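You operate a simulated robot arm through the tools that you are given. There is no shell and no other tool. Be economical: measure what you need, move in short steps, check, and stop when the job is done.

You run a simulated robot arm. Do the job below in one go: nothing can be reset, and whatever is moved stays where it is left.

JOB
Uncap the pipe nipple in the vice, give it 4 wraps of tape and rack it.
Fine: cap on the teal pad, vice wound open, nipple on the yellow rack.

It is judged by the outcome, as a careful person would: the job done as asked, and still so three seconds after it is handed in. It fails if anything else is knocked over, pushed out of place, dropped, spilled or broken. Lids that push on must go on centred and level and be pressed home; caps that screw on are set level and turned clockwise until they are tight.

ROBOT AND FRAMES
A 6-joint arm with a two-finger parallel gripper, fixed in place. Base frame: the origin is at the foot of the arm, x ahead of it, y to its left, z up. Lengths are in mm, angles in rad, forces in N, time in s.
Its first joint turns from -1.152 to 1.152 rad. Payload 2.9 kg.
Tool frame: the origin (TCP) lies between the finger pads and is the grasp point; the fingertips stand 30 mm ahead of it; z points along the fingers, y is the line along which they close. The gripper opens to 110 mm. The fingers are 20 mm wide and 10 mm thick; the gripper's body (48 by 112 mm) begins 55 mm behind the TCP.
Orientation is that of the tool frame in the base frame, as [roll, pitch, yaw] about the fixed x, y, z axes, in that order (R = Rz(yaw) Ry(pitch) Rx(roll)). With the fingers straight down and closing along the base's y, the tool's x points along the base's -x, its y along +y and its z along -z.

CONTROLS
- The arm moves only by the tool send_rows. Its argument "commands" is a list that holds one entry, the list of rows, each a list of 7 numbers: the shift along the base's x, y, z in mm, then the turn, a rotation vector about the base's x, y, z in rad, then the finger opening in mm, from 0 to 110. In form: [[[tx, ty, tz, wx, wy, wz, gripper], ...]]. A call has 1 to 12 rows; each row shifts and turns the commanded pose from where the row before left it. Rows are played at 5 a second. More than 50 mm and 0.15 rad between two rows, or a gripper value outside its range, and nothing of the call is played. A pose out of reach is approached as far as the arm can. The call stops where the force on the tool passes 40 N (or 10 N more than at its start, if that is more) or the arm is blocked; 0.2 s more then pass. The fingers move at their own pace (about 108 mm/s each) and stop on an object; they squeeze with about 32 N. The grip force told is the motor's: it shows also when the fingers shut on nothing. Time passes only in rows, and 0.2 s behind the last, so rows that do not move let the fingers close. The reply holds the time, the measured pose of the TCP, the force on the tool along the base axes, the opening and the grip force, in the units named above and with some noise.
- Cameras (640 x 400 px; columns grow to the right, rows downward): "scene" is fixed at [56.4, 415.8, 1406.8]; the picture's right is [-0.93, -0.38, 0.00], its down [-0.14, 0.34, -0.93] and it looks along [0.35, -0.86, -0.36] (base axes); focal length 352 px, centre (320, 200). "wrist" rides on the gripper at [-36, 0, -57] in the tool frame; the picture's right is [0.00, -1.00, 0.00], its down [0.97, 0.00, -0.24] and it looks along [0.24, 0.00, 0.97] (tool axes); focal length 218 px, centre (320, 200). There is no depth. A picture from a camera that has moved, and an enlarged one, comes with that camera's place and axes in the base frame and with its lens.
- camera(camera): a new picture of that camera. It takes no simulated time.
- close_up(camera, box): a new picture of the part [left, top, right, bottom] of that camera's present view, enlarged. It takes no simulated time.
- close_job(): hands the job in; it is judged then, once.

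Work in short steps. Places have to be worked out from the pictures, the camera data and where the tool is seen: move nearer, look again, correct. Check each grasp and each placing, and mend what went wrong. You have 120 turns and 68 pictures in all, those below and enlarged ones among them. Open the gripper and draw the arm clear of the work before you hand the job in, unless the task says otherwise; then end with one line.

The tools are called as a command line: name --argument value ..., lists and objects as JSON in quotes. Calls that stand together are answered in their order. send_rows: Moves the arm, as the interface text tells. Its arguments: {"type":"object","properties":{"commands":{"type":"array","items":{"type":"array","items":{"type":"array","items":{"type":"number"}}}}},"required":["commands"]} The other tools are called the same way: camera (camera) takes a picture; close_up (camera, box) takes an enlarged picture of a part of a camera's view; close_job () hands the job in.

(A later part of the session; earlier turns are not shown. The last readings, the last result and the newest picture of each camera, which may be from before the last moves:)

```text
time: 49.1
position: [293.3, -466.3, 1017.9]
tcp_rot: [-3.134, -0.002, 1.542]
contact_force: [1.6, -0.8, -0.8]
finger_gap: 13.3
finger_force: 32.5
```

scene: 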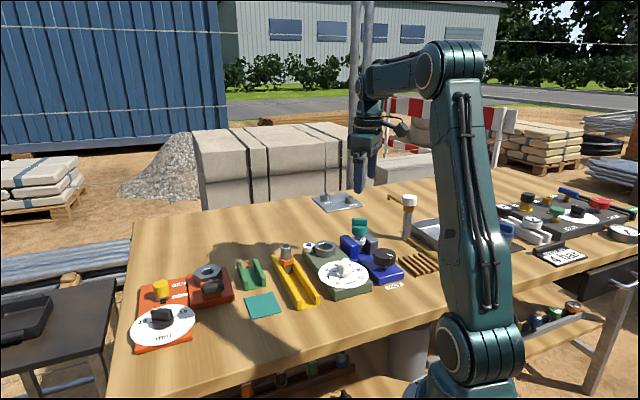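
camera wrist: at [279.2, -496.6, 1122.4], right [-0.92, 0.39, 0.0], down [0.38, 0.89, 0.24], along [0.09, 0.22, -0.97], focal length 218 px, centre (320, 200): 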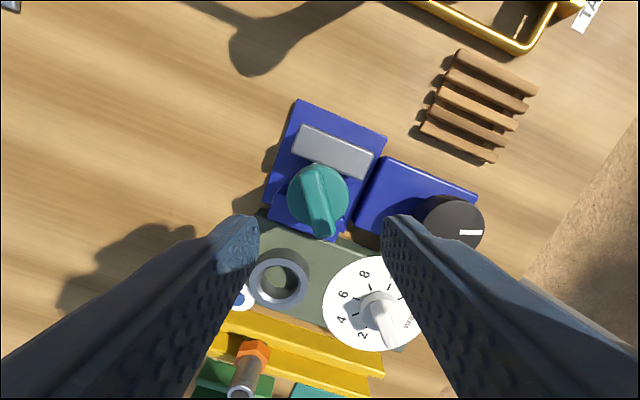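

Gripped again. I turn another roughly 3.2 rad with a small lift per row.

send_rows --commands '[[[0, 0, 0.07, 0, 0, 0.145, 0], [0, 0, 0.07, 0, 0, 0.145, 0], [0, 0, 0.07, 0, 0, 0.145, 0], [0, 0, 0.07, 0, 0, 0.145, 0], [0, 0, 0.07, 0, 0, 0.145, 0], [0, 0, 0.07, 0, 0, 0.145, 0], [0, 0, 0.07, 0, 0, 0.145, 0], [0, 0, 0.07, 0, 0, 0.145, 0], [0, 0, 0.07, 0, 0, 0.145, 0], [0, 0, 0.07, 0, 0, 0.145, 0], [0, 0, 0.07, 0, 0, 0.145, 0]]]'

send_rows --commands '[[[0, 0, 0.07, 0, 0, 0.145, 0], [0, 0, 0.07, 0, 0, 0.145, 0], [0, 0, 0.07, 0, 0, 0.145, 0], [0, 0, 0.07, 0, 0, 0.145, 0], [0, 0, 0.07, 0, 0, 0.145, 0], [0, 0, 0.07, 0, 0, 0.145, 0], [0, 0, 0.07, 0, 0, 0.145, 0], [0, 0, 0.07, 0, 0, 0.145, 0], [0, 0, 0.07, 0, 0, 0.145, 0], [0, 0, 0.07, 0, 0, 0.145, 0], [0, 0, 0.07, 0, 0, 0.145, 0]]]'

send_rows --commands '[[[0, 0, 1, 0, 0, 0, 0], [0, 0, 1, 0, 0, 0, 0], [0, 0, 0, 0, 0, 0, 0]]]'

close_up --camera "scene" --box '[340, 215, 390, 265]'

```text
time: 51.5
position: [294.4, -465.1, 1019.8]
tcp_rot: [-3.138, -0.001, -3.14]
contact_force: [8.3, 3.5, -9.2]
finger_gap: 13.5
finger_force: 32.2
```

```text
time: 54.0
position: [293.8, -464.1, 1021.0]
tcp_rot: [-3.136, 0.0, -1.546]
contact_force: [-2.7, -2.3, 0.6]
finger_gap: 13.3
finger_force: 32.4
```

```text
time: 54.8
position: [292.7, -464.4, 1023.0]
tcp_rot: [-3.138, -0.001, -1.55]
contact_force: [0.7, 1.7, -2.4]
finger_gap: 13.2
finger_force: 32.0
```

```text
8.00 times, centred on (365, 240) of scene
camera zoom: at [56.4, 415.8, 1406.8], right [-0.93, -0.38, 0.0], down [-0.14, 0.34, -0.93], along [0.35, -0.86, -0.36], focal length 2815 px, centre (-40, -120)
```

zoom: 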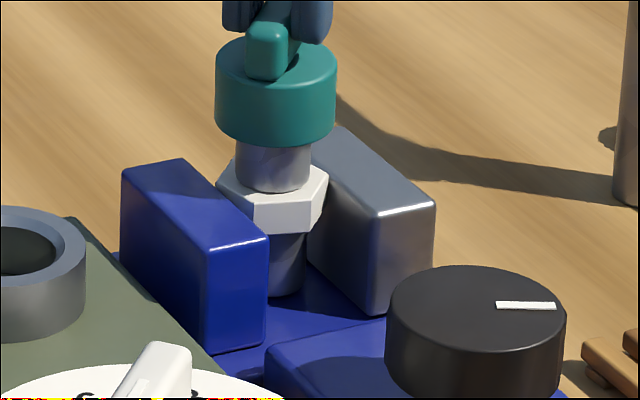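

The vice loosened again and the nipple rode up, because my upward pull lifted the hex. The hex is about 0.17 rad CCW off the jaws, so I rotate back, push down to seat it, and retighten. This time I'll keep slight downward pressure while turning.

send_rows --commands '[[[0, 0, -1, 0, 0, -0.08, 0], [0, 0, -1, 0, 0, -0.09, 0], [0, 0, -1, 0, 0, 0, 0], [0, 0, -1, 0, 0, 0, 0], [0, 0, 0, 0, 0, 0, 0]]]'

close_up --camera "scene" --box '[340, 215, 390, 265]'

```text
time: 56.0
position: [293.5, -466.4, 1021.0]
tcp_rot: [-3.132, -0.002, -1.72]
contact_force: [-0.3, 2.5, 21.2]
finger_gap: 13.4
finger_force: 32.0
```

```text
8.00 times, centred on (365, 240) of scene
camera zoom: at [56.2, 416.2, 1406.7], right [-0.93, -0.38, 0.0], down [-0.14, 0.34, -0.93], along [0.35, -0.86, -0.36], focal length 2815 px, centre (-40, -120)
```

zoom: 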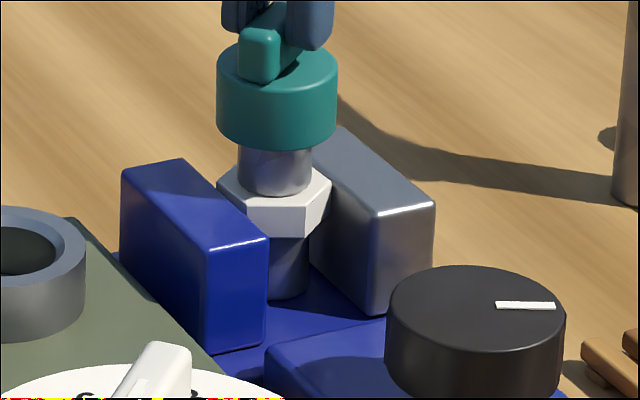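

The hex still looks about 9° off and is propped up. I ease the push and turn a little more clockwise to let it drop in.

send_rows --commands '[[[0, 0, 0.8, 0, 0, -0.1, 0], [0, 0, 0, 0, 0, -0.1, 0], [0, 0, -1, 0, 0, -0.05, 0], [0, 0, -1, 0, 0, 0, 0], [0, 0, 0, 0, 0, 0, 0]]]'

close_up --camera "scene" --box '[340, 215, 390, 265]'

```text
time: 57.1
position: [293.6, -464.5, 1018.5]
tcp_rot: [-3.133, -0.004, -1.973]
contact_force: [-0.9, -3.8, 25.6]
finger_gap: 13.6
finger_force: 31.8
```

```text
8.00 times, centred on (365, 240) of scene
camera zoom: at [56.1, 416.1, 1406.8], right [-0.93, -0.38, 0.0], down [-0.14, 0.34, -0.93], along [0.35, -0.86, -0.36], focal length 2815 px, centre (-40, -120)
```

zoom: 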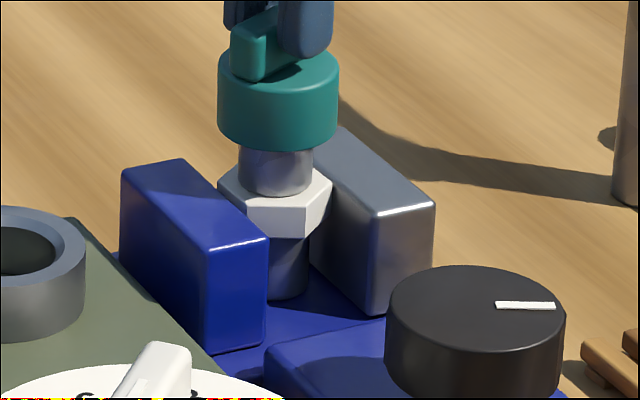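

The hex corners may be resting on the jaw tops. I lift the nipple a little so it's free, turn it slightly clockwise and lower it.

send_rows --commands '[[[0, 0, 2, 0, 0, 0, 0], [0, 0, 2, 0, 0, 0, 0], [0, 0, 1, 0, 0, 0, 0], [0, 0, 0, 0, 0, -0.09, 0], [0, 0, -1.5, 0, 0, 0, 0], [0, 0, -1.5, 0, 0, 0, 0], [0, 0, -1, 0, 0, 0, 0]]]'

close_up --camera "scene" --box '[340, 215, 390, 265]'

```text
time: 58.8
position: [293.9, -464.8, 1019.4]
tcp_rot: [-3.134, -0.002, -2.06]
contact_force: [1.2, 1.0, 4.4]
finger_gap: 13.2
finger_force: 32.3
```

```text
8.00 times, centred on (365, 240) of scene
camera zoom: at [56.3, 415.9, 1406.8], right [-0.93, -0.38, 0.0], down [-0.14, 0.34, -0.93], along [0.35, -0.86, -0.36], focal length 2815 px, centre (-40, -120)
```

zoom: 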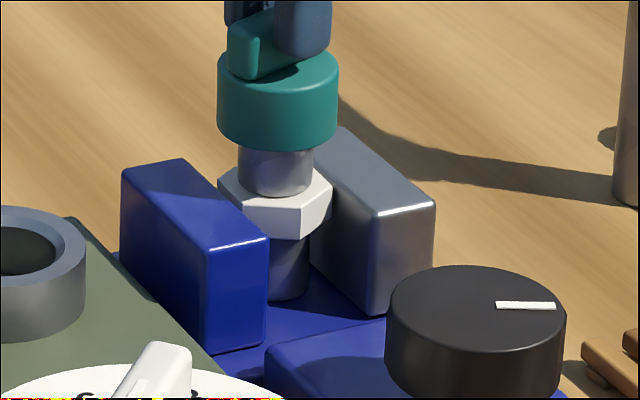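

The hex is now aligned with the jaws. I press down gently to seat it.

send_rows --commands '[[[0, 0, -1, 0, 0, 0, 0], [0, 0, -1, 0, 0, 0, 0], [0, 0, 0, 0, 0, 0, 0]]]'

close_up --camera "scene" --box '[340, 215, 390, 265]'

```text
time: 59.5
position: [293.5, -465.9, 1018.6]
tcp_rot: [-3.131, -0.003, -2.06]
contact_force: [1.1, 0.8, 22.8]
finger_gap: 13.2
finger_force: 32.1
```

```text
8.00 times, centred on (365, 240) of scene
camera zoom: at [56.2, 416.2, 1406.7], right [-0.93, -0.38, 0.0], down [-0.14, 0.34, -0.93], along [0.35, -0.86, -0.36], focal length 2815 px, centre (-40, -120)
```

zoom: 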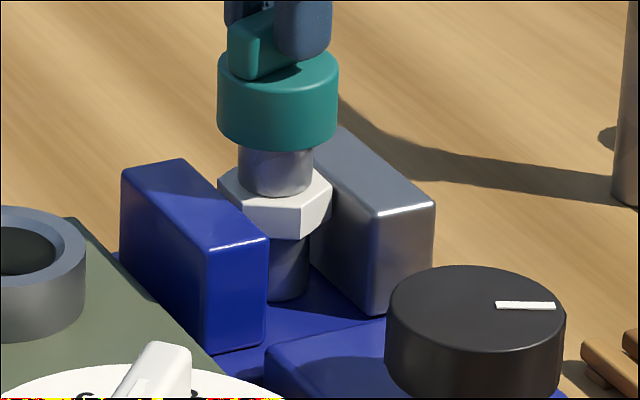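

It's firmly seated. I release and return to the knob (204, -385) to tighten the vice again.

send_rows --commands '[[[0, 0, 1, 0, 0, 0, 50], [0, 0, 0, 0, 0, 0, 50], [0, 0, 25, 0, 0, 0, 50], [0, 0, 20, 0, 0, 0, 50], [-30, 27, 0, 0, 0, -0.1, 76], [-30, 27, 0, 0, 0, -0.1, 76], [-29, 26, 0, 0, 0, 0, 76], [0, 0, -35, 0, 0, 0, 76], [0, 0, -35, 0, 0, 0, 76], [0, 0, -36, 0, 0, 0, 76], [0, 0, 0, 0, 0, 0, 76]]]'

camera --camera "wrist"

```text
time: 62.0
position: [204.9, -385.6, 956.6]
tcp_rot: [-3.136, -0.001, -2.261]
contact_force: [0.1, -0.9, -1.3]
finger_gap: 75.9
finger_force: 0.1
```

```text
25 pictures are left
camera wrist: at [227.3, -358.2, 1015.2], right [0.77, -0.64, 0.0], down [-0.62, -0.75, 0.24], along [-0.15, -0.19, -0.97], focal length 218 px, centre (320, 200)
```

wrist: 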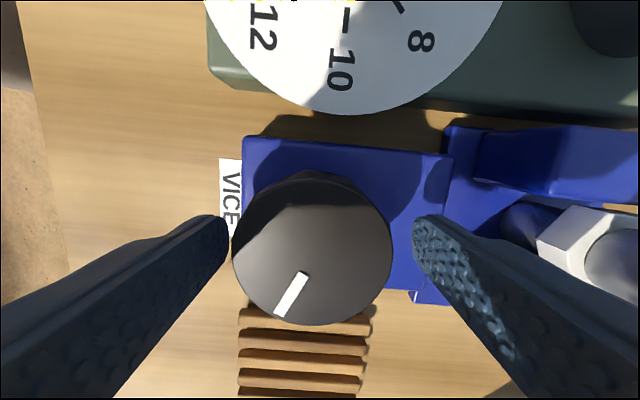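

The knob is about 3 mm to the left of centre. I recentre, grip and turn clockwise about 1.5 rad, and slipping at the end will mean it's tight.

send_rows --commands '[[[-2, 1.7, 0, 0, 0, 0, 76], [0, 0, 0, 0, 0, 0, 30], [0, 0, 0, 0, 0, 0, 30], [0, 0, 0, 0, 0, 0, 30], [0, 0, 0, 0, 0, -0.12, 30], [0, 0, 0, 0, 0, -0.12, 30], [0, 0, 0, 0, 0, -0.12, 30], [0, 0, 0, 0, 0, -0.12, 30], [0, 0, 0, 0, 0, -0.12, 30]]]'

send_rows --commands '[[[0, 0, 0, 0, 0, -0.12, 30], [0, 0, 0, 0, 0, -0.12, 30], [0, 0, 0, 0, 0, -0.12, 30], [0, 0, 0, 0, 0, -0.12, 30], [0, 0, 0, 0, 0, -0.12, 30], [0, 0, 0, 0, 0, -0.12, 30], [0, 0, 0, 0, 0, -0.12, 30], [0, 0, 0, 0, 0, -0.12, 30]]]'

close_up --camera "scene" --box '[340, 215, 400, 275]'

camera --camera "wrist"

```text
time: 64.0
position: [203.4, -385.0, 957.0]
tcp_rot: [-3.133, 0.0, -2.863]
contact_force: [11.4, -12.2, -2.3]
finger_gap: 55.8
finger_force: 44.9
```

```text
time: 65.8
position: [200.8, -385.5, 956.2]
tcp_rot: [-3.136, 0.0, 2.458]
contact_force: [-11.8, -28.3, -1.0]
finger_gap: 55.7
finger_force: 44.8
```

```text
6.67 times, centred on (370, 245) of scene
camera zoom: at [56.1, 415.0, 1407.1], right [-0.93, -0.38, 0.0], down [-0.14, 0.34, -0.93], along [0.35, -0.86, -0.37], focal length 2346 px, centre (-13, -100)
```

zoom: 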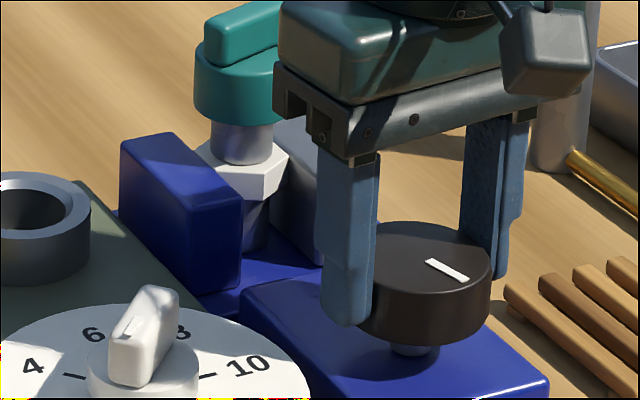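

```text
23 pictures are left
camera wrist: at [229.8, -408.2, 1015.5], right [-0.63, -0.77, 0.01], down [-0.75, 0.62, 0.24], along [-0.19, 0.15, -0.97], focal length 218 px, centre (320, 200)
```

wrist: 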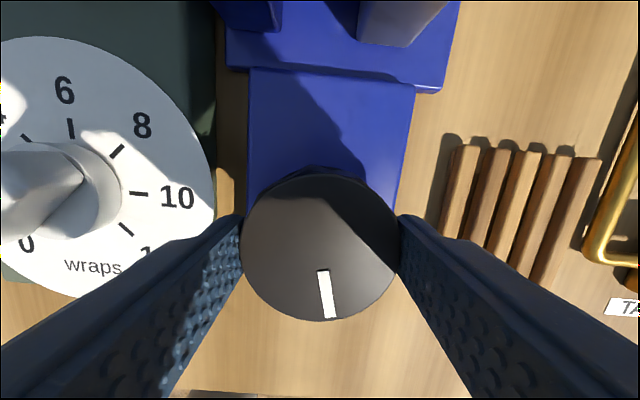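

Knob tight again, mark at the same place as the earlier tight position. I release slightly, lift, and return to the cap with the wrist wound back to about -5.2.

send_rows --commands '[[[0, 0, 0, 0, 0, 0, 66], [0, 0, 0, 0, 0, 0, 66], [0, 0, 35, 0, 0, 0, 66], [0, 0, 35, 0, 0, 0, 66], [0, 0, 30, 0, 0, -0.14, 66], [23, -20, 0, 0, 0, -0.14, 56], [23, -20, 0, 0, 0, -0.14, 56], [22, -20, 0, 0, 0, -0.14, 56], [22, -20, 0, 0, 0, -0.14, 56], [0, 0, 0, 0, 0, -0.14, 56], [0, 0, 0, 0, 0, -0.14, 56], [0, 0, 0, 0, 0, -0.14, 56]]]'

send_rows --commands '[[[0, 0, 0, 0, 0, -0.13, 56], [0, 0, 0, 0, 0, -0.127, 56], [0, 0, 0, 0, 0, 0, 56]]]'

camera --camera "wrist"

```text
time: 68.3
position: [292.6, -463.3, 1055.2]
tcp_rot: [-3.136, -0.002, 1.34]
contact_force: [0.1, -0.1, 0.6]
finger_gap: 56.2
finger_force: 0.0
```

```text
time: 69.2
position: [293.0, -464.4, 1057.0]
tcp_rot: [-3.137, -0.001, 1.086]
contact_force: [0.2, -1.2, -0.2]
finger_gap: 56.0
finger_force: 0.0
```

```text
22 pictures are left
camera wrist: at [275.8, -496.1, 1115.3], right [-0.88, 0.47, 0.0], down [0.46, 0.86, 0.24], along [0.11, 0.22, -0.97], focal length 218 px, centre (320, 200)
```

wrist: 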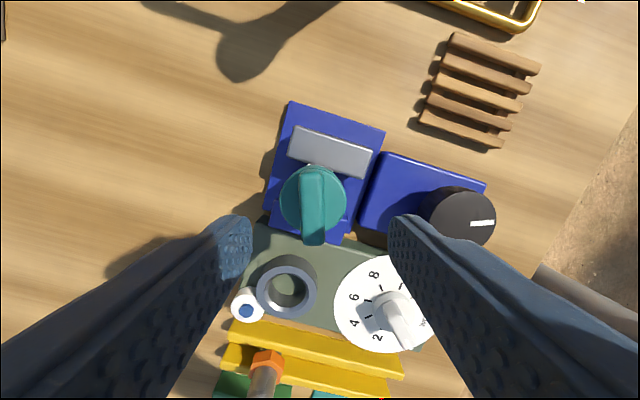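

The bar is aligned and slightly off to one side. I shift by about (1.5, -1.6), descend and grip.

send_rows --commands '[[[1.5, -1.6, 0, 0, 0, 0, 56], [0, 0, -20, 0, 0, 0, 56], [0, 0, -18, 0, 0, 0, 56], [0, 0, 0, 0, 0, 0, 30], [0, 0, 0, 0, 0, 0, 0], [0, 0, 0, 0, 0, 0, 0], [0, 0, 0, 0, 0, 0, 0]]]'

```text
time: 70.8
position: [294.7, -465.8, 1018.8]
tcp_rot: [-3.139, 0.0, 1.085]
contact_force: [9.6, -6.2, -4.1]
finger_gap: 13.2
finger_force: 32.1
```

A side force of about 11 N remains along the closing line, so I shift about 1.3 mm to null it, then start turning with light downward pressure.

send_rows --commands '[[[1.2, -0.7, -0.3, 0, 0, 0, 0], [0, 0, 0, 0, 0, 0, 0]]]'

send_rows --commands '[[[0, 0, 0, 0, 0, 0.14, 0], [0, 0, 0, 0, 0, 0.14, 0], [0, 0, 0, 0, 0, 0.14, 0], [0, 0, 0, 0, 0, 0.14, 0], [0, 0, 0, 0, 0, 0.14, 0], [0, 0, 0, 0, 0, 0.14, 0], [0, 0, 0, 0, 0, 0.14, 0]]]'

```text
time: 71.3
position: [294.9, -465.3, 1019.2]
tcp_rot: [-3.134, -0.002, 1.085]
contact_force: [0.9, -1.9, 2.1]
finger_gap: 13.3
finger_force: 32.3
```

```text
time: 73.0
position: [296.0, -465.6, 1017.7]
tcp_rot: [-3.136, -0.003, 2.062]
contact_force: [1.8, -1.9, 0.3]
finger_gap: 28.0
finger_force: 31.6
```

The gap jumped to 28 mm, so the bar has twisted in the fingers. I look.

close_up --camera "scene" --box '[340, 210, 400, 265]'

```text
7.27 times, centred on (370, 238) of scene
camera zoom: at [56.4, 415.8, 1406.8], right [-0.93, -0.38, 0.0], down [-0.14, 0.34, -0.93], along [0.35, -0.86, -0.36], focal length 2559 px, centre (-44, -73)
```

zoom: 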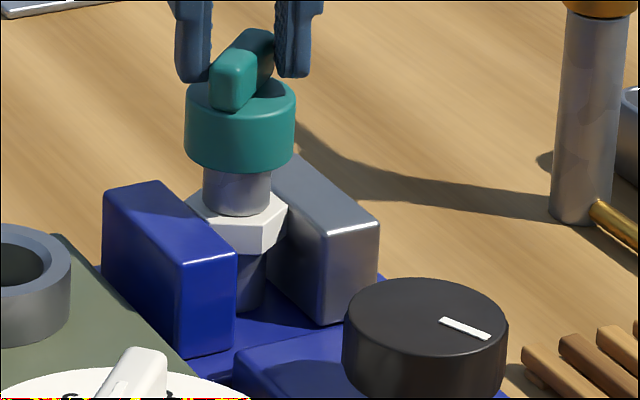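

The vice held, but the fingers twisted round the bar, so I'll grip the cap's cylindrical body instead (bigger radius, any yaw). I open, lower 14 mm and close on the cylinder.

send_rows --commands '[[[0, 0, 0, 0, 0, 0, 64], [0, 0, 0, 0, 0, -0.14, 64], [0, 0, 0, 0, 0, -0.14, 64], [0, 0, 0, 0, 0, -0.14, 64], [0, 0, 0, 0, 0, -0.14, 64], [0, 0, 0, 0, 0, -0.14, 64], [0, 0, -7, 0, 0, -0.14, 64], [0, 0, -7, 0, 0, 0, 64], [0, 0, 0, 0, 0, 0, 35], [0, 0, 0, 0, 0, 0, 10], [0, 0, 0, 0, 0, 0, 10]]]'

close_up --camera "scene" --box '[340, 210, 400, 265]'

```text
time: 75.3
position: [294.0, -465.2, 1005.0]
tcp_rot: [-3.137, 0.0, 1.225]
contact_force: [1.5, -0.3, 1.1]
finger_gap: 41.8
finger_force: 32.1
```

```text
7.27 times, centred on (370, 238) of scene
camera zoom: at [56.4, 415.8, 1406.8], right [-0.93, -0.38, 0.0], down [-0.14, 0.34, -0.93], along [0.35, -0.86, -0.36], focal length 2559 px, centre (-44, -73)
```

zoom: 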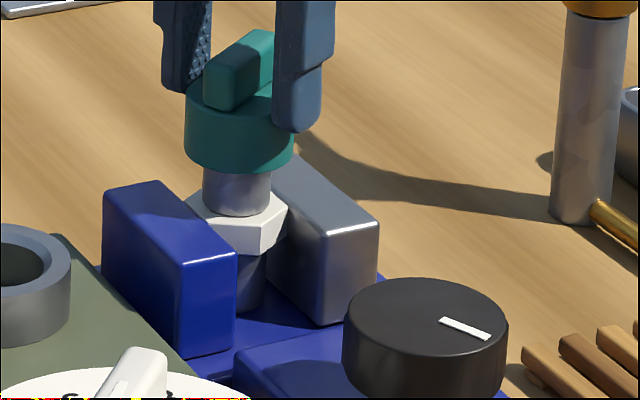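

A solid 41.8 mm grip on the cylinder. I turn CCW and check.

send_rows --commands '[[[0, 0, 0, 0, 0, 0.12, 10], [0, 0, 0, 0, 0, 0.12, 10], [0, 0, 0, 0, 0, 0.12, 10], [0, 0, 0, 0, 0, 0.12, 10], [0, 0, 0, 0, 0, 0.12, 10], [0, 0, 0, 0, 0, 0.12, 10], [0, 0, 0, 0, 0, 0.12, 10], [0, 0, 0, 0, 0, 0.12, 10]]]'

close_up --camera "scene" --box '[340, 210, 400, 265]'

```text
time: 77.2
position: [294.6, -466.2, 1004.6]
tcp_rot: [-3.136, -0.002, 2.187]
contact_force: [-2.8, -0.1, 1.0]
finger_gap: 41.7
finger_force: 32.0
```

```text
7.27 times, centred on (370, 238) of scene
camera zoom: at [56.3, 415.8, 1406.8], right [-0.93, -0.38, 0.0], down [-0.14, 0.34, -0.93], along [0.35, -0.86, -0.36], focal length 2559 px, centre (-44, -73)
```

zoom: 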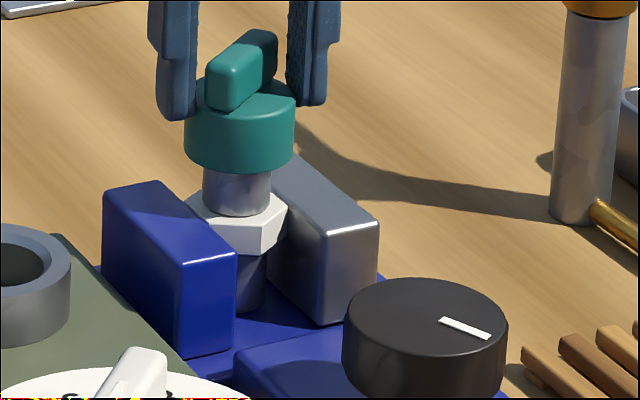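

The cap hardly turned under the fingers, though the gap to the hex suggests it has risen about 5 mm in all. I do a small lift test with this friction grip to see whether it is already at the end of its thread.

send_rows --commands '[[[0, 0, 0.7, 0, 0, 0, 10], [0, 0, 0, 0, 0, 0, 10]]]'

send_rows --commands '[[[0, 0, 0, 0, 0, 0.12, 10], [0, 0, 0, 0, 0, 0.12, 10], [0, 0, 0, 0, 0, 0.12, 10], [0, 0, 0, 0, 0, 0.12, 10]]]'

camera --camera "wrist"

```text
time: 77.8
position: [295.0, -466.6, 1003.4]
tcp_rot: [-3.137, -0.004, 2.185]
contact_force: [-4.7, -1.9, -4.2]
finger_gap: 42.0
finger_force: 31.8
```

```text
time: 78.8
position: [296.0, -466.2, 1005.8]
tcp_rot: [-3.134, 0.001, 2.668]
contact_force: [-2.3, -2.3, 4.0]
finger_gap: 44.0
finger_force: 31.9
```

```text
18 pictures are left
camera wrist: at [327.6, -482.7, 1064.8], right [-0.46, -0.89, 0.01], down [-0.86, 0.44, 0.24], along [-0.22, 0.1, -0.97], focal length 218 px, centre (320, 200)
```

wrist: 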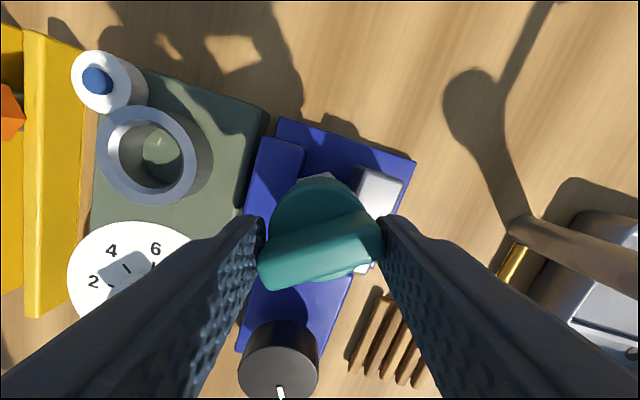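

The fingers have now reached the bar ends and the cap isn't moving with them. I try lifting in small steps with this grip and watch the force.

send_rows --commands '[[[0, 0, 0.7, 0, 0, 0, 10], [0, 0, 0.7, 0, 0, 0, 10], [0, 0, 0, 0, 0, 0, 10]]]'

close_up --camera "scene" --box '[340, 210, 400, 265]'

```text
time: 79.5
position: [294.2, -466.1, 1007.0]
tcp_rot: [-3.137, -0.003, 2.668]
contact_force: [0.3, -5.2, -3.5]
finger_gap: 44.3
finger_force: 31.5
```

```text
7.27 times, centred on (370, 238) of scene
camera zoom: at [56.4, 415.6, 1406.9], right [-0.93, -0.38, 0.0], down [-0.14, 0.34, -0.93], along [0.35, -0.86, -0.37], focal length 2559 px, centre (-44, -73)
```

zoom: 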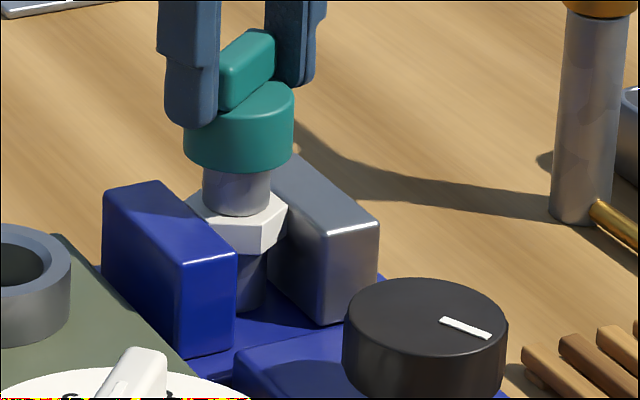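

The bar is now at yaw ≈ -1.84/-4.98, so the cap gained about 0.2 rad before slipping. I'll regrip the bar aligned and as deep as possible, with the tips down on the cap's shoulder, for maximum torque.

send_rows --commands '[[[0, 0, 0, 0, 0, 0, 64], [0, 0, 0, 0, 0, 0, 64], [0, 0, 20, 0, 0, -0.13, 64], [0, 0, 0, 0, 0, -0.14, 64], [0, 0, 0, 0, 0, -0.14, 64], [0, 0, 0, 0, 0, -0.14, 64], [0, 0, 0, 0, 0, -0.14, 64], [0, 0, 0, 0, 0, -0.14, 64], [0, 0, 0, 0, 0, -0.14, 64], [0, 0, 0, 0, 0, -0.14, 36], [0, 0, 0, 0, 0, -0.14, 30], [0, 0, 0, 0, 0, -0.11, 30]]]'

send_rows --commands '[[[0, 0, -8, 0, 0, 0, 30], [0, 0, -2, 0, 0, 0, 30], [0, 0, -2, 0, 0, 0, 30], [0, 0, 0, 0, 0, 0, 30]]]'

```text
time: 82.2
position: [294.7, -466.1, 1026.0]
tcp_rot: [-3.137, -0.002, 1.302]
contact_force: [-0.2, 1.0, 0.4]
finger_gap: 30.0
finger_force: 0.0
```

```text
time: 83.2
position: [294.2, -465.3, 1014.8]
tcp_rot: [-3.138, -0.002, 1.307]
contact_force: [-0.6, -0.4, -0.1]
finger_gap: 30.0
finger_force: 0.1
```

Not yet touching the shoulder; I lower further in small steps until contact.

send_rows --commands '[[[0, 0, -1, 0, 0, 0, 30], [0, 0, -1, 0, 0, 0, 30], [0, 0, 0, 0, 0, 0, 30]]]'

send_rows --commands '[[[0, 0, -1, 0, 0, 0, 30], [0, 0, -1, 0, 0, 0, 30], [0, 0, 0, 0, 0, 0, 30]]]'

```text
time: 84.0
position: [294.1, -464.4, 1012.6]
tcp_rot: [-3.136, -0.002, 1.304]
contact_force: [-0.4, -0.1, 0.3]
finger_gap: 30.0
finger_force: 0.1
```

```text
time: 84.8
position: [295.2, -465.2, 1010.6]
tcp_rot: [-3.14, -0.001, 1.306]
contact_force: [-1.3, 0.5, 5.6]
finger_gap: 29.8
finger_force: 0.1
```

Shoulder contact is at TCP z≈1011. I raise 0.5 mm, close on the bar, then turn a few rows and check the gap.

send_rows --commands '[[[0, 0, 0.7, 0, 0, 0, 30], [0, 0, 0, 0, 0, 0, 0], [0, 0, 0, 0, 0, 0, 0], [0, 0, 0, 0, 0, 0, 0], [0, 0, 0, 0, 0, 0, 0]]]'

send_rows --commands '[[[0, 0, 0, 0, 0, 0.1, 0], [0, 0, 0, 0, 0, 0.1, 0], [0, 0, 0, 0, 0, 0.1, 0]]]'

send_rows --commands '[[[0, 0, 0, 0, 0, 0.1, 0], [0, 0, 0, 0, 0, 0.1, 0], [0, 0, 0, 0, 0, 0.1, 0]]]'

```text
time: 86.0
position: [295.8, -465.2, 1011.2]
tcp_rot: [-3.137, -0.003, 1.305]
contact_force: [3.0, -0.4, -0.2]
finger_gap: 12.9
finger_force: 32.1
```

```text
time: 86.8
position: [295.5, -466.5, 1011.1]
tcp_rot: [-3.136, -0.004, 1.606]
contact_force: [-0.9, -0.9, 0.7]
finger_gap: 16.3
finger_force: 32.1
```

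```text
time: 87.5
position: [294.1, -466.4, 1011.4]
tcp_rot: [-3.137, 0.001, 1.904]
contact_force: [0.9, -0.5, 0.5]
finger_gap: 23.0
finger_force: 32.2
```

The bar slips under the torque, as if the cap is against a stop at the end of its thread. I realign on the bar by turning back until the gap closes, then try a firmer straight pull.

send_rows --commands '[[[0, 0, 0, 0, 0, -0.14, 0], [0, 0, 0, 0, 0, -0.14, 0], [0, 0, 0, 0, 0, -0.1, 0], [0, 0, 0, 0, 0, 0, 0]]]'

send_rows --commands '[[[0, 0, 1, 0, 0, 0, 0], [0, 0, 1, 0, 0, 0, 0], [0, 0, 0, 0, 0, 0, 0]]]'

close_up --camera "scene" --box '[340, 210, 400, 265]'

```text
time: 88.5
position: [296.0, -465.7, 1011.6]
tcp_rot: [-3.137, -0.001, 1.523]
contact_force: [-2.7, -0.5, -1.9]
finger_gap: 15.1
finger_force: 32.0
```

```text
time: 89.3
position: [295.4, -464.7, 1013.5]
tcp_rot: [-3.139, 0.001, 1.528]
contact_force: [0.6, 1.0, -1.5]
finger_gap: 13.3
finger_force: 32.2
```

```text
7.27 times, centred on (370, 238) of scene
camera zoom: at [56.4, 415.8, 1406.8], right [-0.93, -0.38, 0.0], down [-0.14, 0.34, -0.93], along [0.35, -0.86, -0.36], focal length 2559 px, centre (-44, -73)
```

zoom: 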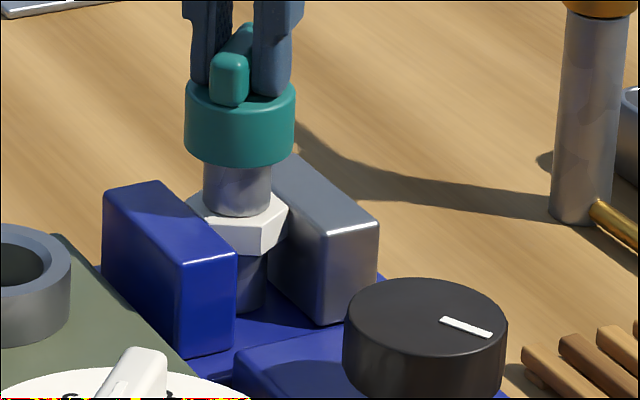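

The cap rose with almost no force while the nipple stayed still, so it's free. I lift it clear straight up.

send_rows --commands '[[[0, 0, 3, 0, 0, 0, 0], [0, 0, 4, 0, 0, 0, 0], [0, 0, 6, 0, 0, 0, 0], [0, 0, 8, 0, 0, 0, 0], [0, 0, 15, 0, 0, 0, 0], [0, 0, 20, 0, 0, 0, 0], [0, 0, 20, 0, 0, 0, 0], [0, 0, 0, 0, 0, 0, 0]]]'

camera --camera "scene"

```text
time: 91.2
position: [294.8, -466.8, 1089.7]
tcp_rot: [-3.135, -0.003, 1.526]
contact_force: [-0.2, 0.0, -1.1]
finger_gap: 13.0
finger_force: 31.8
```

```text
15 pictures are left
```

scene: 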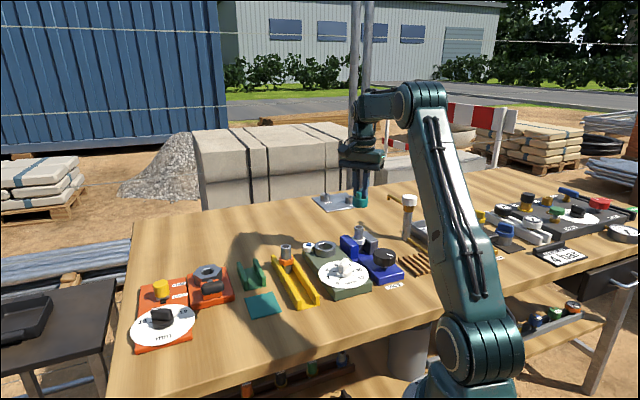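

The cap is off and the nipple stays in the vice. I carry the cap high over to the teal pad at about (432, -156).

send_rows --commands '[[[17, 39, 0, 0, 0, 0.1, 0], [17, 39, 0, 0, 0, 0.1, 0], [17, 39, 0, 0, 0, 0.1, 0], [17, 39, 0, 0, 0, 0.1, 0], [17, 39, 0, 0, 0, 0.1, 0], [17, 39, 0, 0, 0, 0.1, 0], [17, 39, 0, 0, 0, 0.1, 0], [18, 38, 0, 0, 0, 0.1, 0], [0, 0, -25, 0, 0, 0, 0], [0, 0, -25, 0, 0, 0, 0], [0, 0, 0, 0, 0, 0, 0]]]'

camera --camera "wrist"

```text
time: 93.5
position: [432.9, -155.1, 1039.2]
tcp_rot: [-3.137, 0.0, 2.327]
contact_force: [0.5, -0.2, -1.8]
finger_gap: 13.1
finger_force: 32.1
```

```text
14 pictures are left
camera wrist: at [457.6, -180.7, 1097.2], right [-0.73, -0.69, 0.0], down [-0.66, 0.71, 0.24], along [-0.17, 0.17, -0.97], focal length 218 px, centre (320, 200)
```

wrist: 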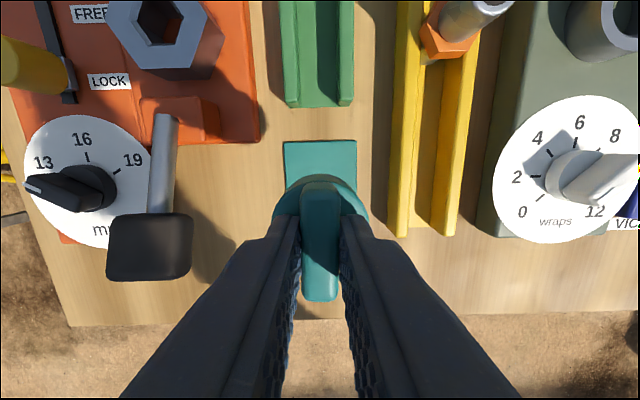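

The pad centre works out at about (436, -160). I shift slightly and descend.

send_rows --commands '[[[4, -4, -25, 0, 0, 0, 0], [0, 0, -25, 0, 0, 0, 0], [0, 0, -25, 0, 0, 0, 0], [0, 0, -8, 0, 0, 0, 0], [0, 0, -4, 0, 0, 0, 0], [0, 0, 0, 0, 0, 0, 0]]]'

send_rows --commands '[[[0, 0, -2, 0, 0, 0, 0], [0, 0, -2, 0, 0, 0, 0], [0, 0, -2, 0, 0, 0, 0], [0, 0, 0, 0, 0, 0, 0]]]'

```text
time: 95.0
position: [436.8, -159.6, 952.3]
tcp_rot: [-3.136, -0.002, 2.328]
contact_force: [0.1, -0.1, -2.2]
finger_gap: 13.2
finger_force: 32.5
```

```text
time: 96.0
position: [436.0, -158.6, 946.5]
tcp_rot: [-3.135, -0.002, 2.326]
contact_force: [0.8, -0.3, -1.5]
finger_gap: 12.9
finger_force: 32.1
```

send_rows --commands '[[[0, 0, -2, 0, 0, 0, 0], [0, 0, -2, 0, 0, 0, 0], [0, 0, 0, 0, 0, 0, 0]]]'

send_rows --commands '[[[0, 0, -1.5, 0, 0, 0, 0], [0, 0, -1.5, 0, 0, 0, 0], [0, 0, 0, 0, 0, 0, 0]]]'

close_up --camera "scene" --box '[230, 250, 310, 330]'

```text
time: 96.8
position: [436.5, -158.2, 942.0]
tcp_rot: [-3.136, -0.003, 2.327]
contact_force: [-0.3, -0.9, -1.1]
finger_gap: 13.2
finger_force: 32.0
```

```text
time: 97.5
position: [435.3, -159.7, 939.0]
tcp_rot: [-3.138, -0.002, 2.325]
contact_force: [-1.0, -0.1, 7.0]
finger_gap: 13.0
finger_force: 31.9
```

```text
5.00 times, centred on (270, 290) of scene
camera zoom: at [56.2, 415.8, 1406.8], right [-0.93, -0.38, 0.0], down [-0.14, 0.34, -0.93], along [0.35, -0.86, -0.36], focal length 1759 px, centre (570, -250)
```

zoom: 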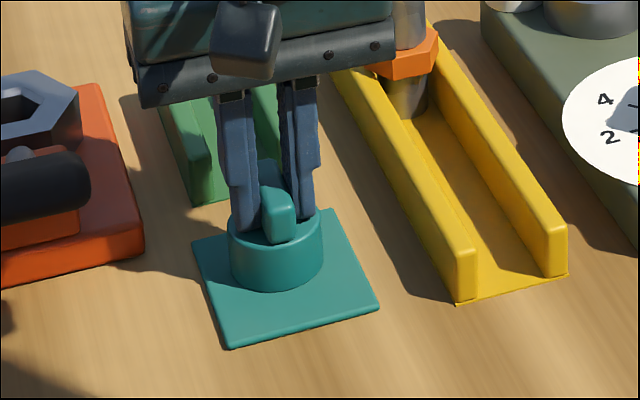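

The cap stands on the pad with contact felt. I release, lift, and move to above the wraps dial (~(288, -308)), rotating so the fingers close across its pointer bar.

send_rows --commands '[[[0, 0, 0.3, 0, 0, 0, 40], [0, 0, 0, 0, 0, 0, 40], [0, 0, 30, 0, 0, 0, 40], [0, 0, 35, 0, 0, 0, 40], [0, 0, 35, 0, 0, 0.14, 40], [-30, -30, 0, 0, 0, 0.14, 40], [-30, -30, 0, 0, 0, 0.14, 40], [-30, -30, 0, 0, 0, 0.14, 40], [-30, -30, 0, 0, 0, 0.14, 40], [-28, -29, 0, 0, 0, 0.14, 40], [0, 0, 0, 0, 0, 0.14, 40], [0, 0, 0, 0, 0, 0.14, 40]]]'

send_rows --commands '[[[0, 0, 0, 0, 0, 0.14, 60], [0, 0, 0, 0, 0, 0.14, 60], [0, 0, 0, 0, 0, 0.14, 60], [0, 0, 0, 0, 0, 0.14, 60], [0, 0, 0, 0, 0, 0.14, 60], [0, 0, 0, 0, 0, 0.14, 60], [0, 0, 0, 0, 0, 0.14, 60], [0, 0, 0, 0, 0, 0.14, 60], [0, 0, 0, 0, 0, 0.14, 60], [0, 0, 0, 0, 0, 0, 60]]]'

camera --camera "wrist"

```text
time: 100.2
position: [289.1, -308.0, 1037.8]
tcp_rot: [-3.135, -0.002, -2.836]
contact_force: [0.0, -0.1, -0.9]
finger_gap: 40.0
finger_force: 0.0
```

```text
time: 102.3
position: [289.2, -307.5, 1039.4]
tcp_rot: [-3.137, -0.002, -1.576]
contact_force: [0.1, 0.5, -0.1]
finger_gap: 60.0
finger_force: 0.0
```

```text
12 pictures are left
camera wrist: at [288.0, -272.3, 1098.1], right [1.0, -0.01, 0.0], down [-0.01, -0.97, 0.24], along [0.0, -0.24, -0.97], focal length 218 px, centre (320, 200)
```

wrist: 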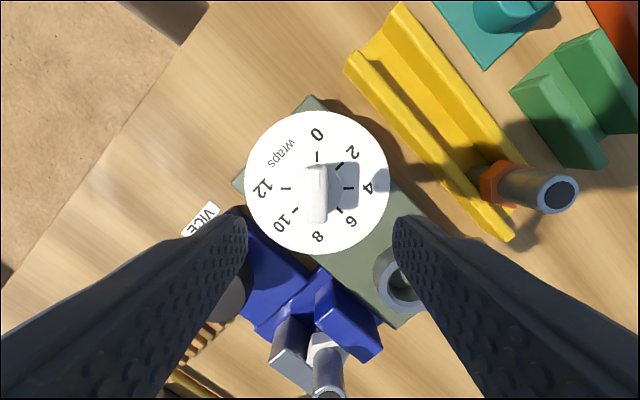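

The pointer bar runs along y at 0, as expected, and is 2 mm left of centre. I descend around it (tips to about z 930), grip, and turn 90° clockwise to 4.

send_rows --commands '[[[-2, 0, -30, 0, 0, 0, 44], [0, 0, -30, 0, 0, 0, 44], [0, 0, -10, 0, 0, 0, 44], [0, 0, -9, 0, 0, 0, 44], [0, 0, 0, 0, 0, 0, 20], [0, 0, 0, 0, 0, 0, 0], [0, 0, 0, 0, 0, 0, 0], [0, 0, 0, 0, 0, 0, 0]]]'

```text
time: 104.2
position: [286.5, -307.7, 960.2]
tcp_rot: [-3.136, -0.001, -1.578]
contact_force: [4.3, -1.1, -4.6]
finger_gap: 15.8
finger_force: 44.6
```

Gripped at 15.8 mm. I turn clockwise 1.57 rad.

send_rows --commands '[[[0, 0, 0, 0, 0, -0.131, 0], [0, 0, 0, 0, 0, -0.131, 0], [0, 0, 0, 0, 0, -0.131, 0], [0, 0, 0, 0, 0, -0.131, 0], [0, 0, 0, 0, 0, -0.131, 0], [0, 0, 0, 0, 0, -0.131, 0]]]'

send_rows --commands '[[[0, 0, 0, 0, 0, -0.131, 0], [0, 0, 0, 0, 0, -0.131, 0], [0, 0, 0, 0, 0, -0.131, 0], [0, 0, 0, 0, 0, -0.131, 0], [0, 0, 0, 0, 0, -0.131, 0], [0, 0, 0, 0, 0, -0.131, 0]]]'

close_up --camera "scene" --box '[300, 240, 390, 300]'

```text
time: 105.5
position: [286.8, -306.4, 960.7]
tcp_rot: [-3.137, 0.001, -2.367]
contact_force: [2.8, 1.2, 3.6]
finger_gap: 15.9
finger_force: 45.2
```

```text
time: 107.0
position: [286.3, -307.7, 960.4]
tcp_rot: [-3.136, 0.0, 3.13]
contact_force: [1.5, -0.1, 2.6]
finger_gap: 16.0
finger_force: 45.3
```

```text
6.67 times, centred on (345, 270) of scene
camera zoom: at [56.3, 415.8, 1406.8], right [-0.93, -0.38, 0.0], down [-0.14, 0.34, -0.93], along [0.35, -0.86, -0.36], focal length 2346 px, centre (153, -267)
```

zoom: 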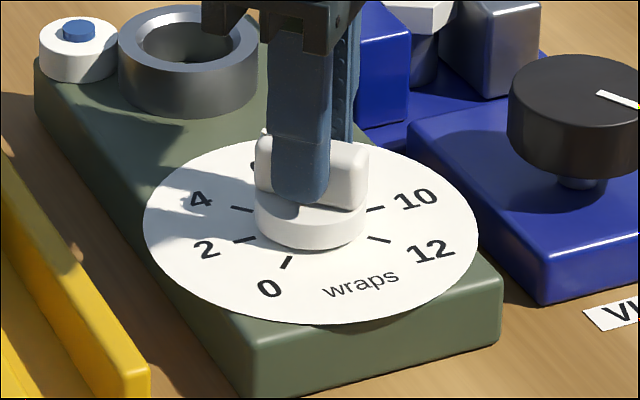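

The bar now lies along x, towards 4. I release, lift and check the dial from above.

send_rows --commands '[[[0, 0, 0, 0, 0, 0, 44], [0, 0, 0, 0, 0, 0, 44], [0, 0, 35, 0, 0, 0, 44], [0, 0, 45, 0, 0, 0, 70], [0, 0, 0, 0, 0, 0, 70]]]'

camera --camera "wrist"

```text
time: 108.2
position: [285.6, -307.3, 1040.3]
tcp_rot: [-3.137, -0.001, 3.132]
contact_force: [0.1, 0.2, 0.0]
finger_gap: 69.8
finger_force: 0.0
```

```text
10 pictures are left
camera wrist: at [321.7, -307.4, 1099.5], right [-0.01, -1.0, 0.0], down [-0.97, 0.01, 0.24], along [-0.24, 0.0, -0.97], focal length 218 px, centre (320, 200)
```

wrist: 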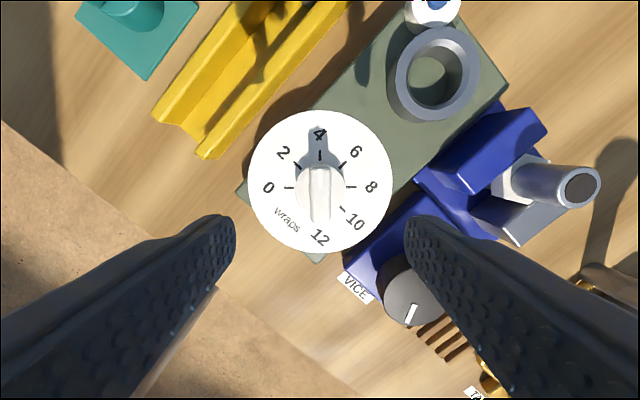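

The dial points to 4. Now I go to the vice knob, wind the wrist back, and descend around it.

send_rows --commands '[[[-20, -19, 0, 0, 0, -0.144, 76], [-21, -19, 0, 0, 0, -0.144, 76], [-21, -19, 0, 0, 0, -0.144, 76], [-21, -20, 0, 0, 0, -0.144, 76], [0, 0, 0, 0, 0, -0.144, 76], [0, 0, 0, 0, 0, -0.144, 76], [0, 0, 0, 0, 0, -0.144, 76], [0, 0, 0, 0, 0, -0.144, 76], [0, 0, -40, 0, 0, 0, 76], [0, 0, -42, 0, 0, 0, 76], [0, 0, 0, 0, 0, 0, 76]]]'

send_rows --commands '[[[0, 0, 0, 0, 0, 0, 30], [0, 0, 0, 0, 0, 0, 30], [0, 0, 0, 0, 0, 0, 30], [0, 0, 0, 0, 0, 0.1, 30], [0, 0, 0, 0, 0, 0.12, 30], [0, 0, 0, 0, 0, 0.12, 30], [0, 0, 0, 0, 0, 0.12, 30]]]'

```text
time: 110.5
position: [202.8, -385.0, 958.4]
tcp_rot: [-3.137, 0.0, 1.982]
contact_force: [0.6, -0.9, 0.0]
finger_gap: 75.9
finger_force: 0.0
```

```text
time: 112.2
position: [201.3, -384.2, 957.9]
tcp_rot: [-3.134, -0.002, 2.441]
contact_force: [-20.8, -9.3, -9.6]
finger_gap: 55.4
finger_force: 45.2
```

The knob is gripped and turning. I ease the side force and continue CCW.

send_rows --commands '[[[-1.5, -0.5, 0.5, 0, 0, 0.1, 30], [0, 0, 0, 0, 0, 0.14, 30], [0, 0, 0, 0, 0, 0.14, 30], [0, 0, 0, 0, 0, 0.14, 30], [0, 0, 0, 0, 0, 0.14, 30], [0, 0, 0, 0, 0, 0.14, 30], [0, 0, 0, 0, 0, 0.14, 30], [0, 0, 0, 0, 0, 0.14, 30]]]'

send_rows --commands '[[[0, 0, 0, 0, 0, 0.14, 30], [0, 0, 0, 0, 0, 0.14, 30], [0, 0, 0, 0, 0, 0.14, 30], [0, 0, 0, 0, 0, 0.14, 30], [0, 0, 0, 0, 0, 0.14, 30], [0, 0, 0, 0, 0, 0.14, 30], [0, 0, 0, 0, 0, 0.14, 30], [0, 0, 0, 0, 0, 0.14, 30], [0, 0, 0, 0, 0, 0.14, 30], [0, 0, 0, 0, 0, 0.14, 30]]]'

close_up --camera "scene" --box '[330, 210, 420, 290]'

```text
time: 114.0
position: [202.1, -384.7, 958.2]
tcp_rot: [-3.139, -0.002, -2.762]
contact_force: [-5.3, -9.6, -21.5]
finger_gap: 55.3
finger_force: 44.6
```

```text
time: 116.2
position: [201.1, -385.3, 960.6]
tcp_rot: [-3.136, -0.002, -1.364]
contact_force: [-10.6, 3.7, 0.1]
finger_gap: 55.8
finger_force: 45.1
```

```text
5.00 times, centred on (375, 250) of scene
camera zoom: at [56.1, 415.9, 1406.8], right [-0.93, -0.38, 0.0], down [-0.14, 0.34, -0.93], along [0.35, -0.86, -0.36], focal length 1759 px, centre (45, -50)
```

zoom: 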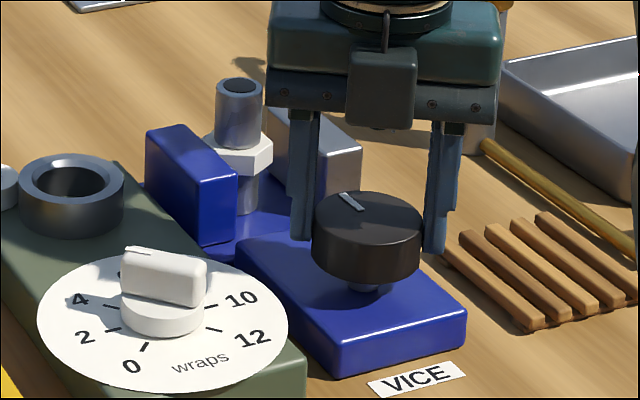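

The vice opened by about 18 mm and the nipple stands free. I release, lift, and go over the nipple with the fingers turned to close square to the hex flats (yaw -3.85).

send_rows --commands '[[[0, 0, 0, 0, 0, 0, 68], [0, 0, 0, 0, 0, 0, 68], [0, 0, 35, 0, 0, 0, 68], [0, 0, 35, 0, 0, 0, 68], [0, 0, 25, 0, 0, -0.14, 60], [0, 0, 0, 0, 0, -0.147, 60], [0, 0, 0, 0, 0, -0.147, 60], [0, 0, 0, 0, 0, -0.147, 60], [0, 0, 0, 0, 0, -0.147, 60], [0, 0, 0, 0, 0, -0.147, 60], [0, 0, 0, 0, 0, -0.147, 60]]]'

send_rows --commands '[[[24, -20, 0, 0, 0, -0.147, 60], [23, -20, 0, 0, 0, -0.147, 60], [23, -20, 0, 0, 0, -0.147, 60], [23, -20, 0, 0, 0, -0.147, 60], [0, 0, 0, 0, 0, -0.147, 60], [0, 0, 0, 0, 0, -0.147, 60], [0, 0, 0, 0, 0, -0.147, 60], [0, 0, 0, 0, 0, -0.147, 60], [0, 0, 0, 0, 0, -0.147, 60], [0, 0, 0, 0, 0, -0.147, 60], [0, 0, 0, 0, 0, 0, 60]]]'

camera --camera "wrist"

```text
time: 118.5
position: [202.8, -385.5, 1054.0]
tcp_rot: [-3.135, -0.004, -2.388]
contact_force: [0.4, 0.3, -0.2]
finger_gap: 60.1
finger_force: 0.1
```

```text
time: 121.0
position: [295.8, -463.7, 1053.6]
tcp_rot: [-3.135, 0.001, 2.426]
contact_force: [0.6, -0.1, 0.2]
finger_gap: 60.1
finger_force: 0.0
```

```text
8 pictures are left
camera wrist: at [322.3, -489.1, 1112.6], right [-0.66, -0.76, 0.01], down [-0.73, 0.64, 0.24], along [-0.19, 0.15, -0.97], focal length 218 px, centre (320, 200)
```

wrist: 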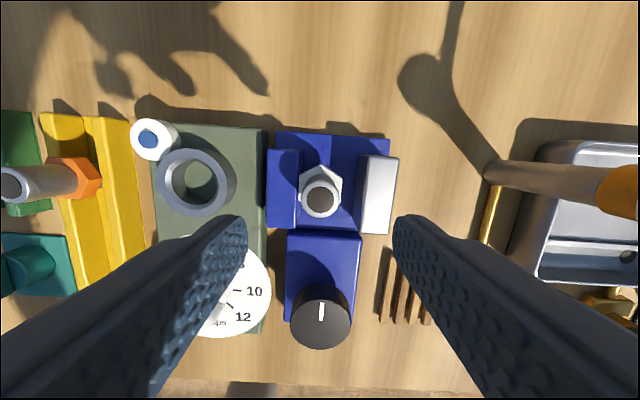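

The nipple top is nearly under the TCP; I shift (0.6, -2.3), descend to z≈977 and grip the upper pipe.

send_rows --commands '[[[0.6, -2.3, -30, 0, 0, 0, 60], [0, 0, -30, 0, 0, 0, 60], [0, 0, -10, 0, 0, 0, 60], [0, 0, -6, 0, 0, 0, 60], [0, 0, 0, 0, 0, 0, 30], [0, 0, 0, 0, 0, 0, 5], [0, 0, 0, 0, 0, 0, 5], [0, 0, 0, 0, 0, 0, 5]]]'

```text
time: 122.8
position: [295.2, -466.7, 976.8]
tcp_rot: [-3.137, -0.001, 2.429]
contact_force: [-0.4, 1.0, -0.7]
finger_gap: 25.8
finger_force: 32.0
```

Gripped at 25.8 mm. I lift the nipple out and carry it over the tape machine's socket.

send_rows --commands '[[[0, 0, 10, 0, 0, 0, 5], [0, 0, 25, 0, 0, 0, 5], [0, 0, 40, 0, 0, 0, 5], [24, 25, 0, 0, 0, 0, 5], [25, 26, 0, 0, 0, 0, 5], [24, 26, 0, 0, 0, 0, 5], [0, 0, 0, 0, 0, 0, 5]]]'

camera --camera "wrist"

close_up --camera "scene" --box '[280, 190, 380, 290]'

```text
time: 124.3
position: [369.6, -391.5, 1053.0]
tcp_rot: [-3.136, 0.001, 2.429]
contact_force: [0.9, 0.2, -1.6]
finger_gap: 25.9
finger_force: 32.0
```

```text
7 pictures are left
camera wrist: at [396.1, -414.4, 1112.3], right [-0.65, -0.76, 0.01], down [-0.73, 0.64, 0.24], along [-0.19, 0.15, -0.97], focal length 218 px, centre (320, 200)
```

wrist: 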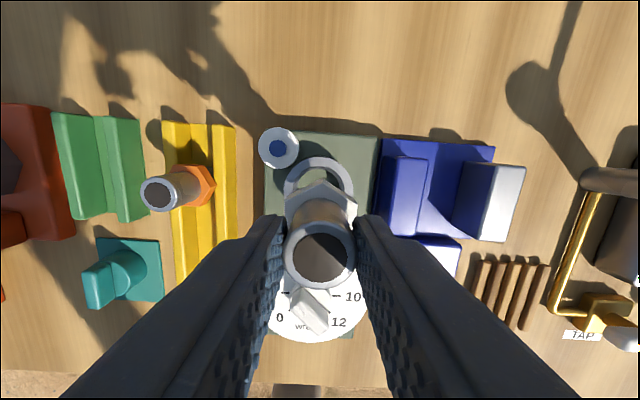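

```text
4.00 times, centred on (330, 240) of scene
camera zoom: at [56.4, 415.8, 1406.8], right [-0.93, -0.38, 0.0], down [-0.14, 0.34, -0.93], along [0.35, -0.86, -0.36], focal length 1407 px, centre (280, 40)
```

zoom: 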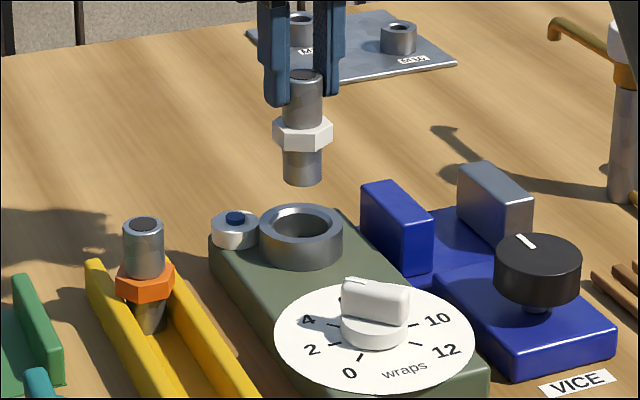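

The vice is open and the nipple hangs straight over the socket, off by about 1 mm. I correct and lower gently.

send_rows --commands '[[[0.8, 0.9, -15, 0, 0, 0, 5], [0, 0, -15, 0, 0, 0, 5], [0, 0, -6, 0, 0, 0, 5], [0, 0, -5, 0, 0, 0, 5], [0, 0, -5, 0, 0, 0, 5], [0, 0, 0, 0, 0, 0, 5]]]'

send_rows --commands '[[[0, 0, -3, 0, 0, 0, 5], [0, 0, -3, 0, 0, 0, 5], [0, 0, 0, 0, 0, 0, 5]]]'

```text
time: 125.8
position: [368.6, -388.8, 1006.9]
tcp_rot: [-3.137, -0.001, 2.429]
contact_force: [-1.1, 0.9, -2.0]
finger_gap: 25.9
finger_force: 32.0
```

```text
time: 126.5
position: [369.1, -389.5, 1001.9]
tcp_rot: [-3.137, -0.001, 2.429]
contact_force: [-0.9, -0.5, -2.2]
finger_gap: 25.8
finger_force: 31.8
```

send_rows --commands '[[[0, 0, -3, 0, 0, 0, 5], [0, 0, -3, 0, 0, 0, 5], [0, 0, 0, 0, 0, 0, 5]]]'

send_rows --commands '[[[0, 0, -3, 0, 0, 0, 5], [0, 0, -3, 0, 0, 0, 5], [0, 0, 0, 0, 0, 0, 5]]]'

send_rows --commands '[[[0, 0, -2, 0, 0, 0, 5], [0, 0, -2, 0, 0, 0, 5], [0, 0, 0, 0, 0, 0, 5]]]'

```text
time: 127.3
position: [368.7, -390.6, 997.2]
tcp_rot: [-3.137, 0.004, 2.429]
contact_force: [-1.3, -0.6, 22.9]
finger_gap: 26.0
finger_force: 31.6
```

```text
time: 128.2
position: [369.3, -389.6, 993.3]
tcp_rot: [-3.137, 0.007, 2.429]
contact_force: [-2.7, 0.5, 36.5]
finger_gap: 25.9
finger_force: 32.4
```

```text
time: 128.6
position: [371.1, -391.2, 991.0]
tcp_rot: [-3.137, 0.008, 2.43]
contact_force: [-0.2, 0.9, 4.3]
finger_gap: 25.8
finger_force: 32.0
stopped in row 2: the force on the tool passed its limit (the readings are from after the stop); the commanded pose is now the measured one
```

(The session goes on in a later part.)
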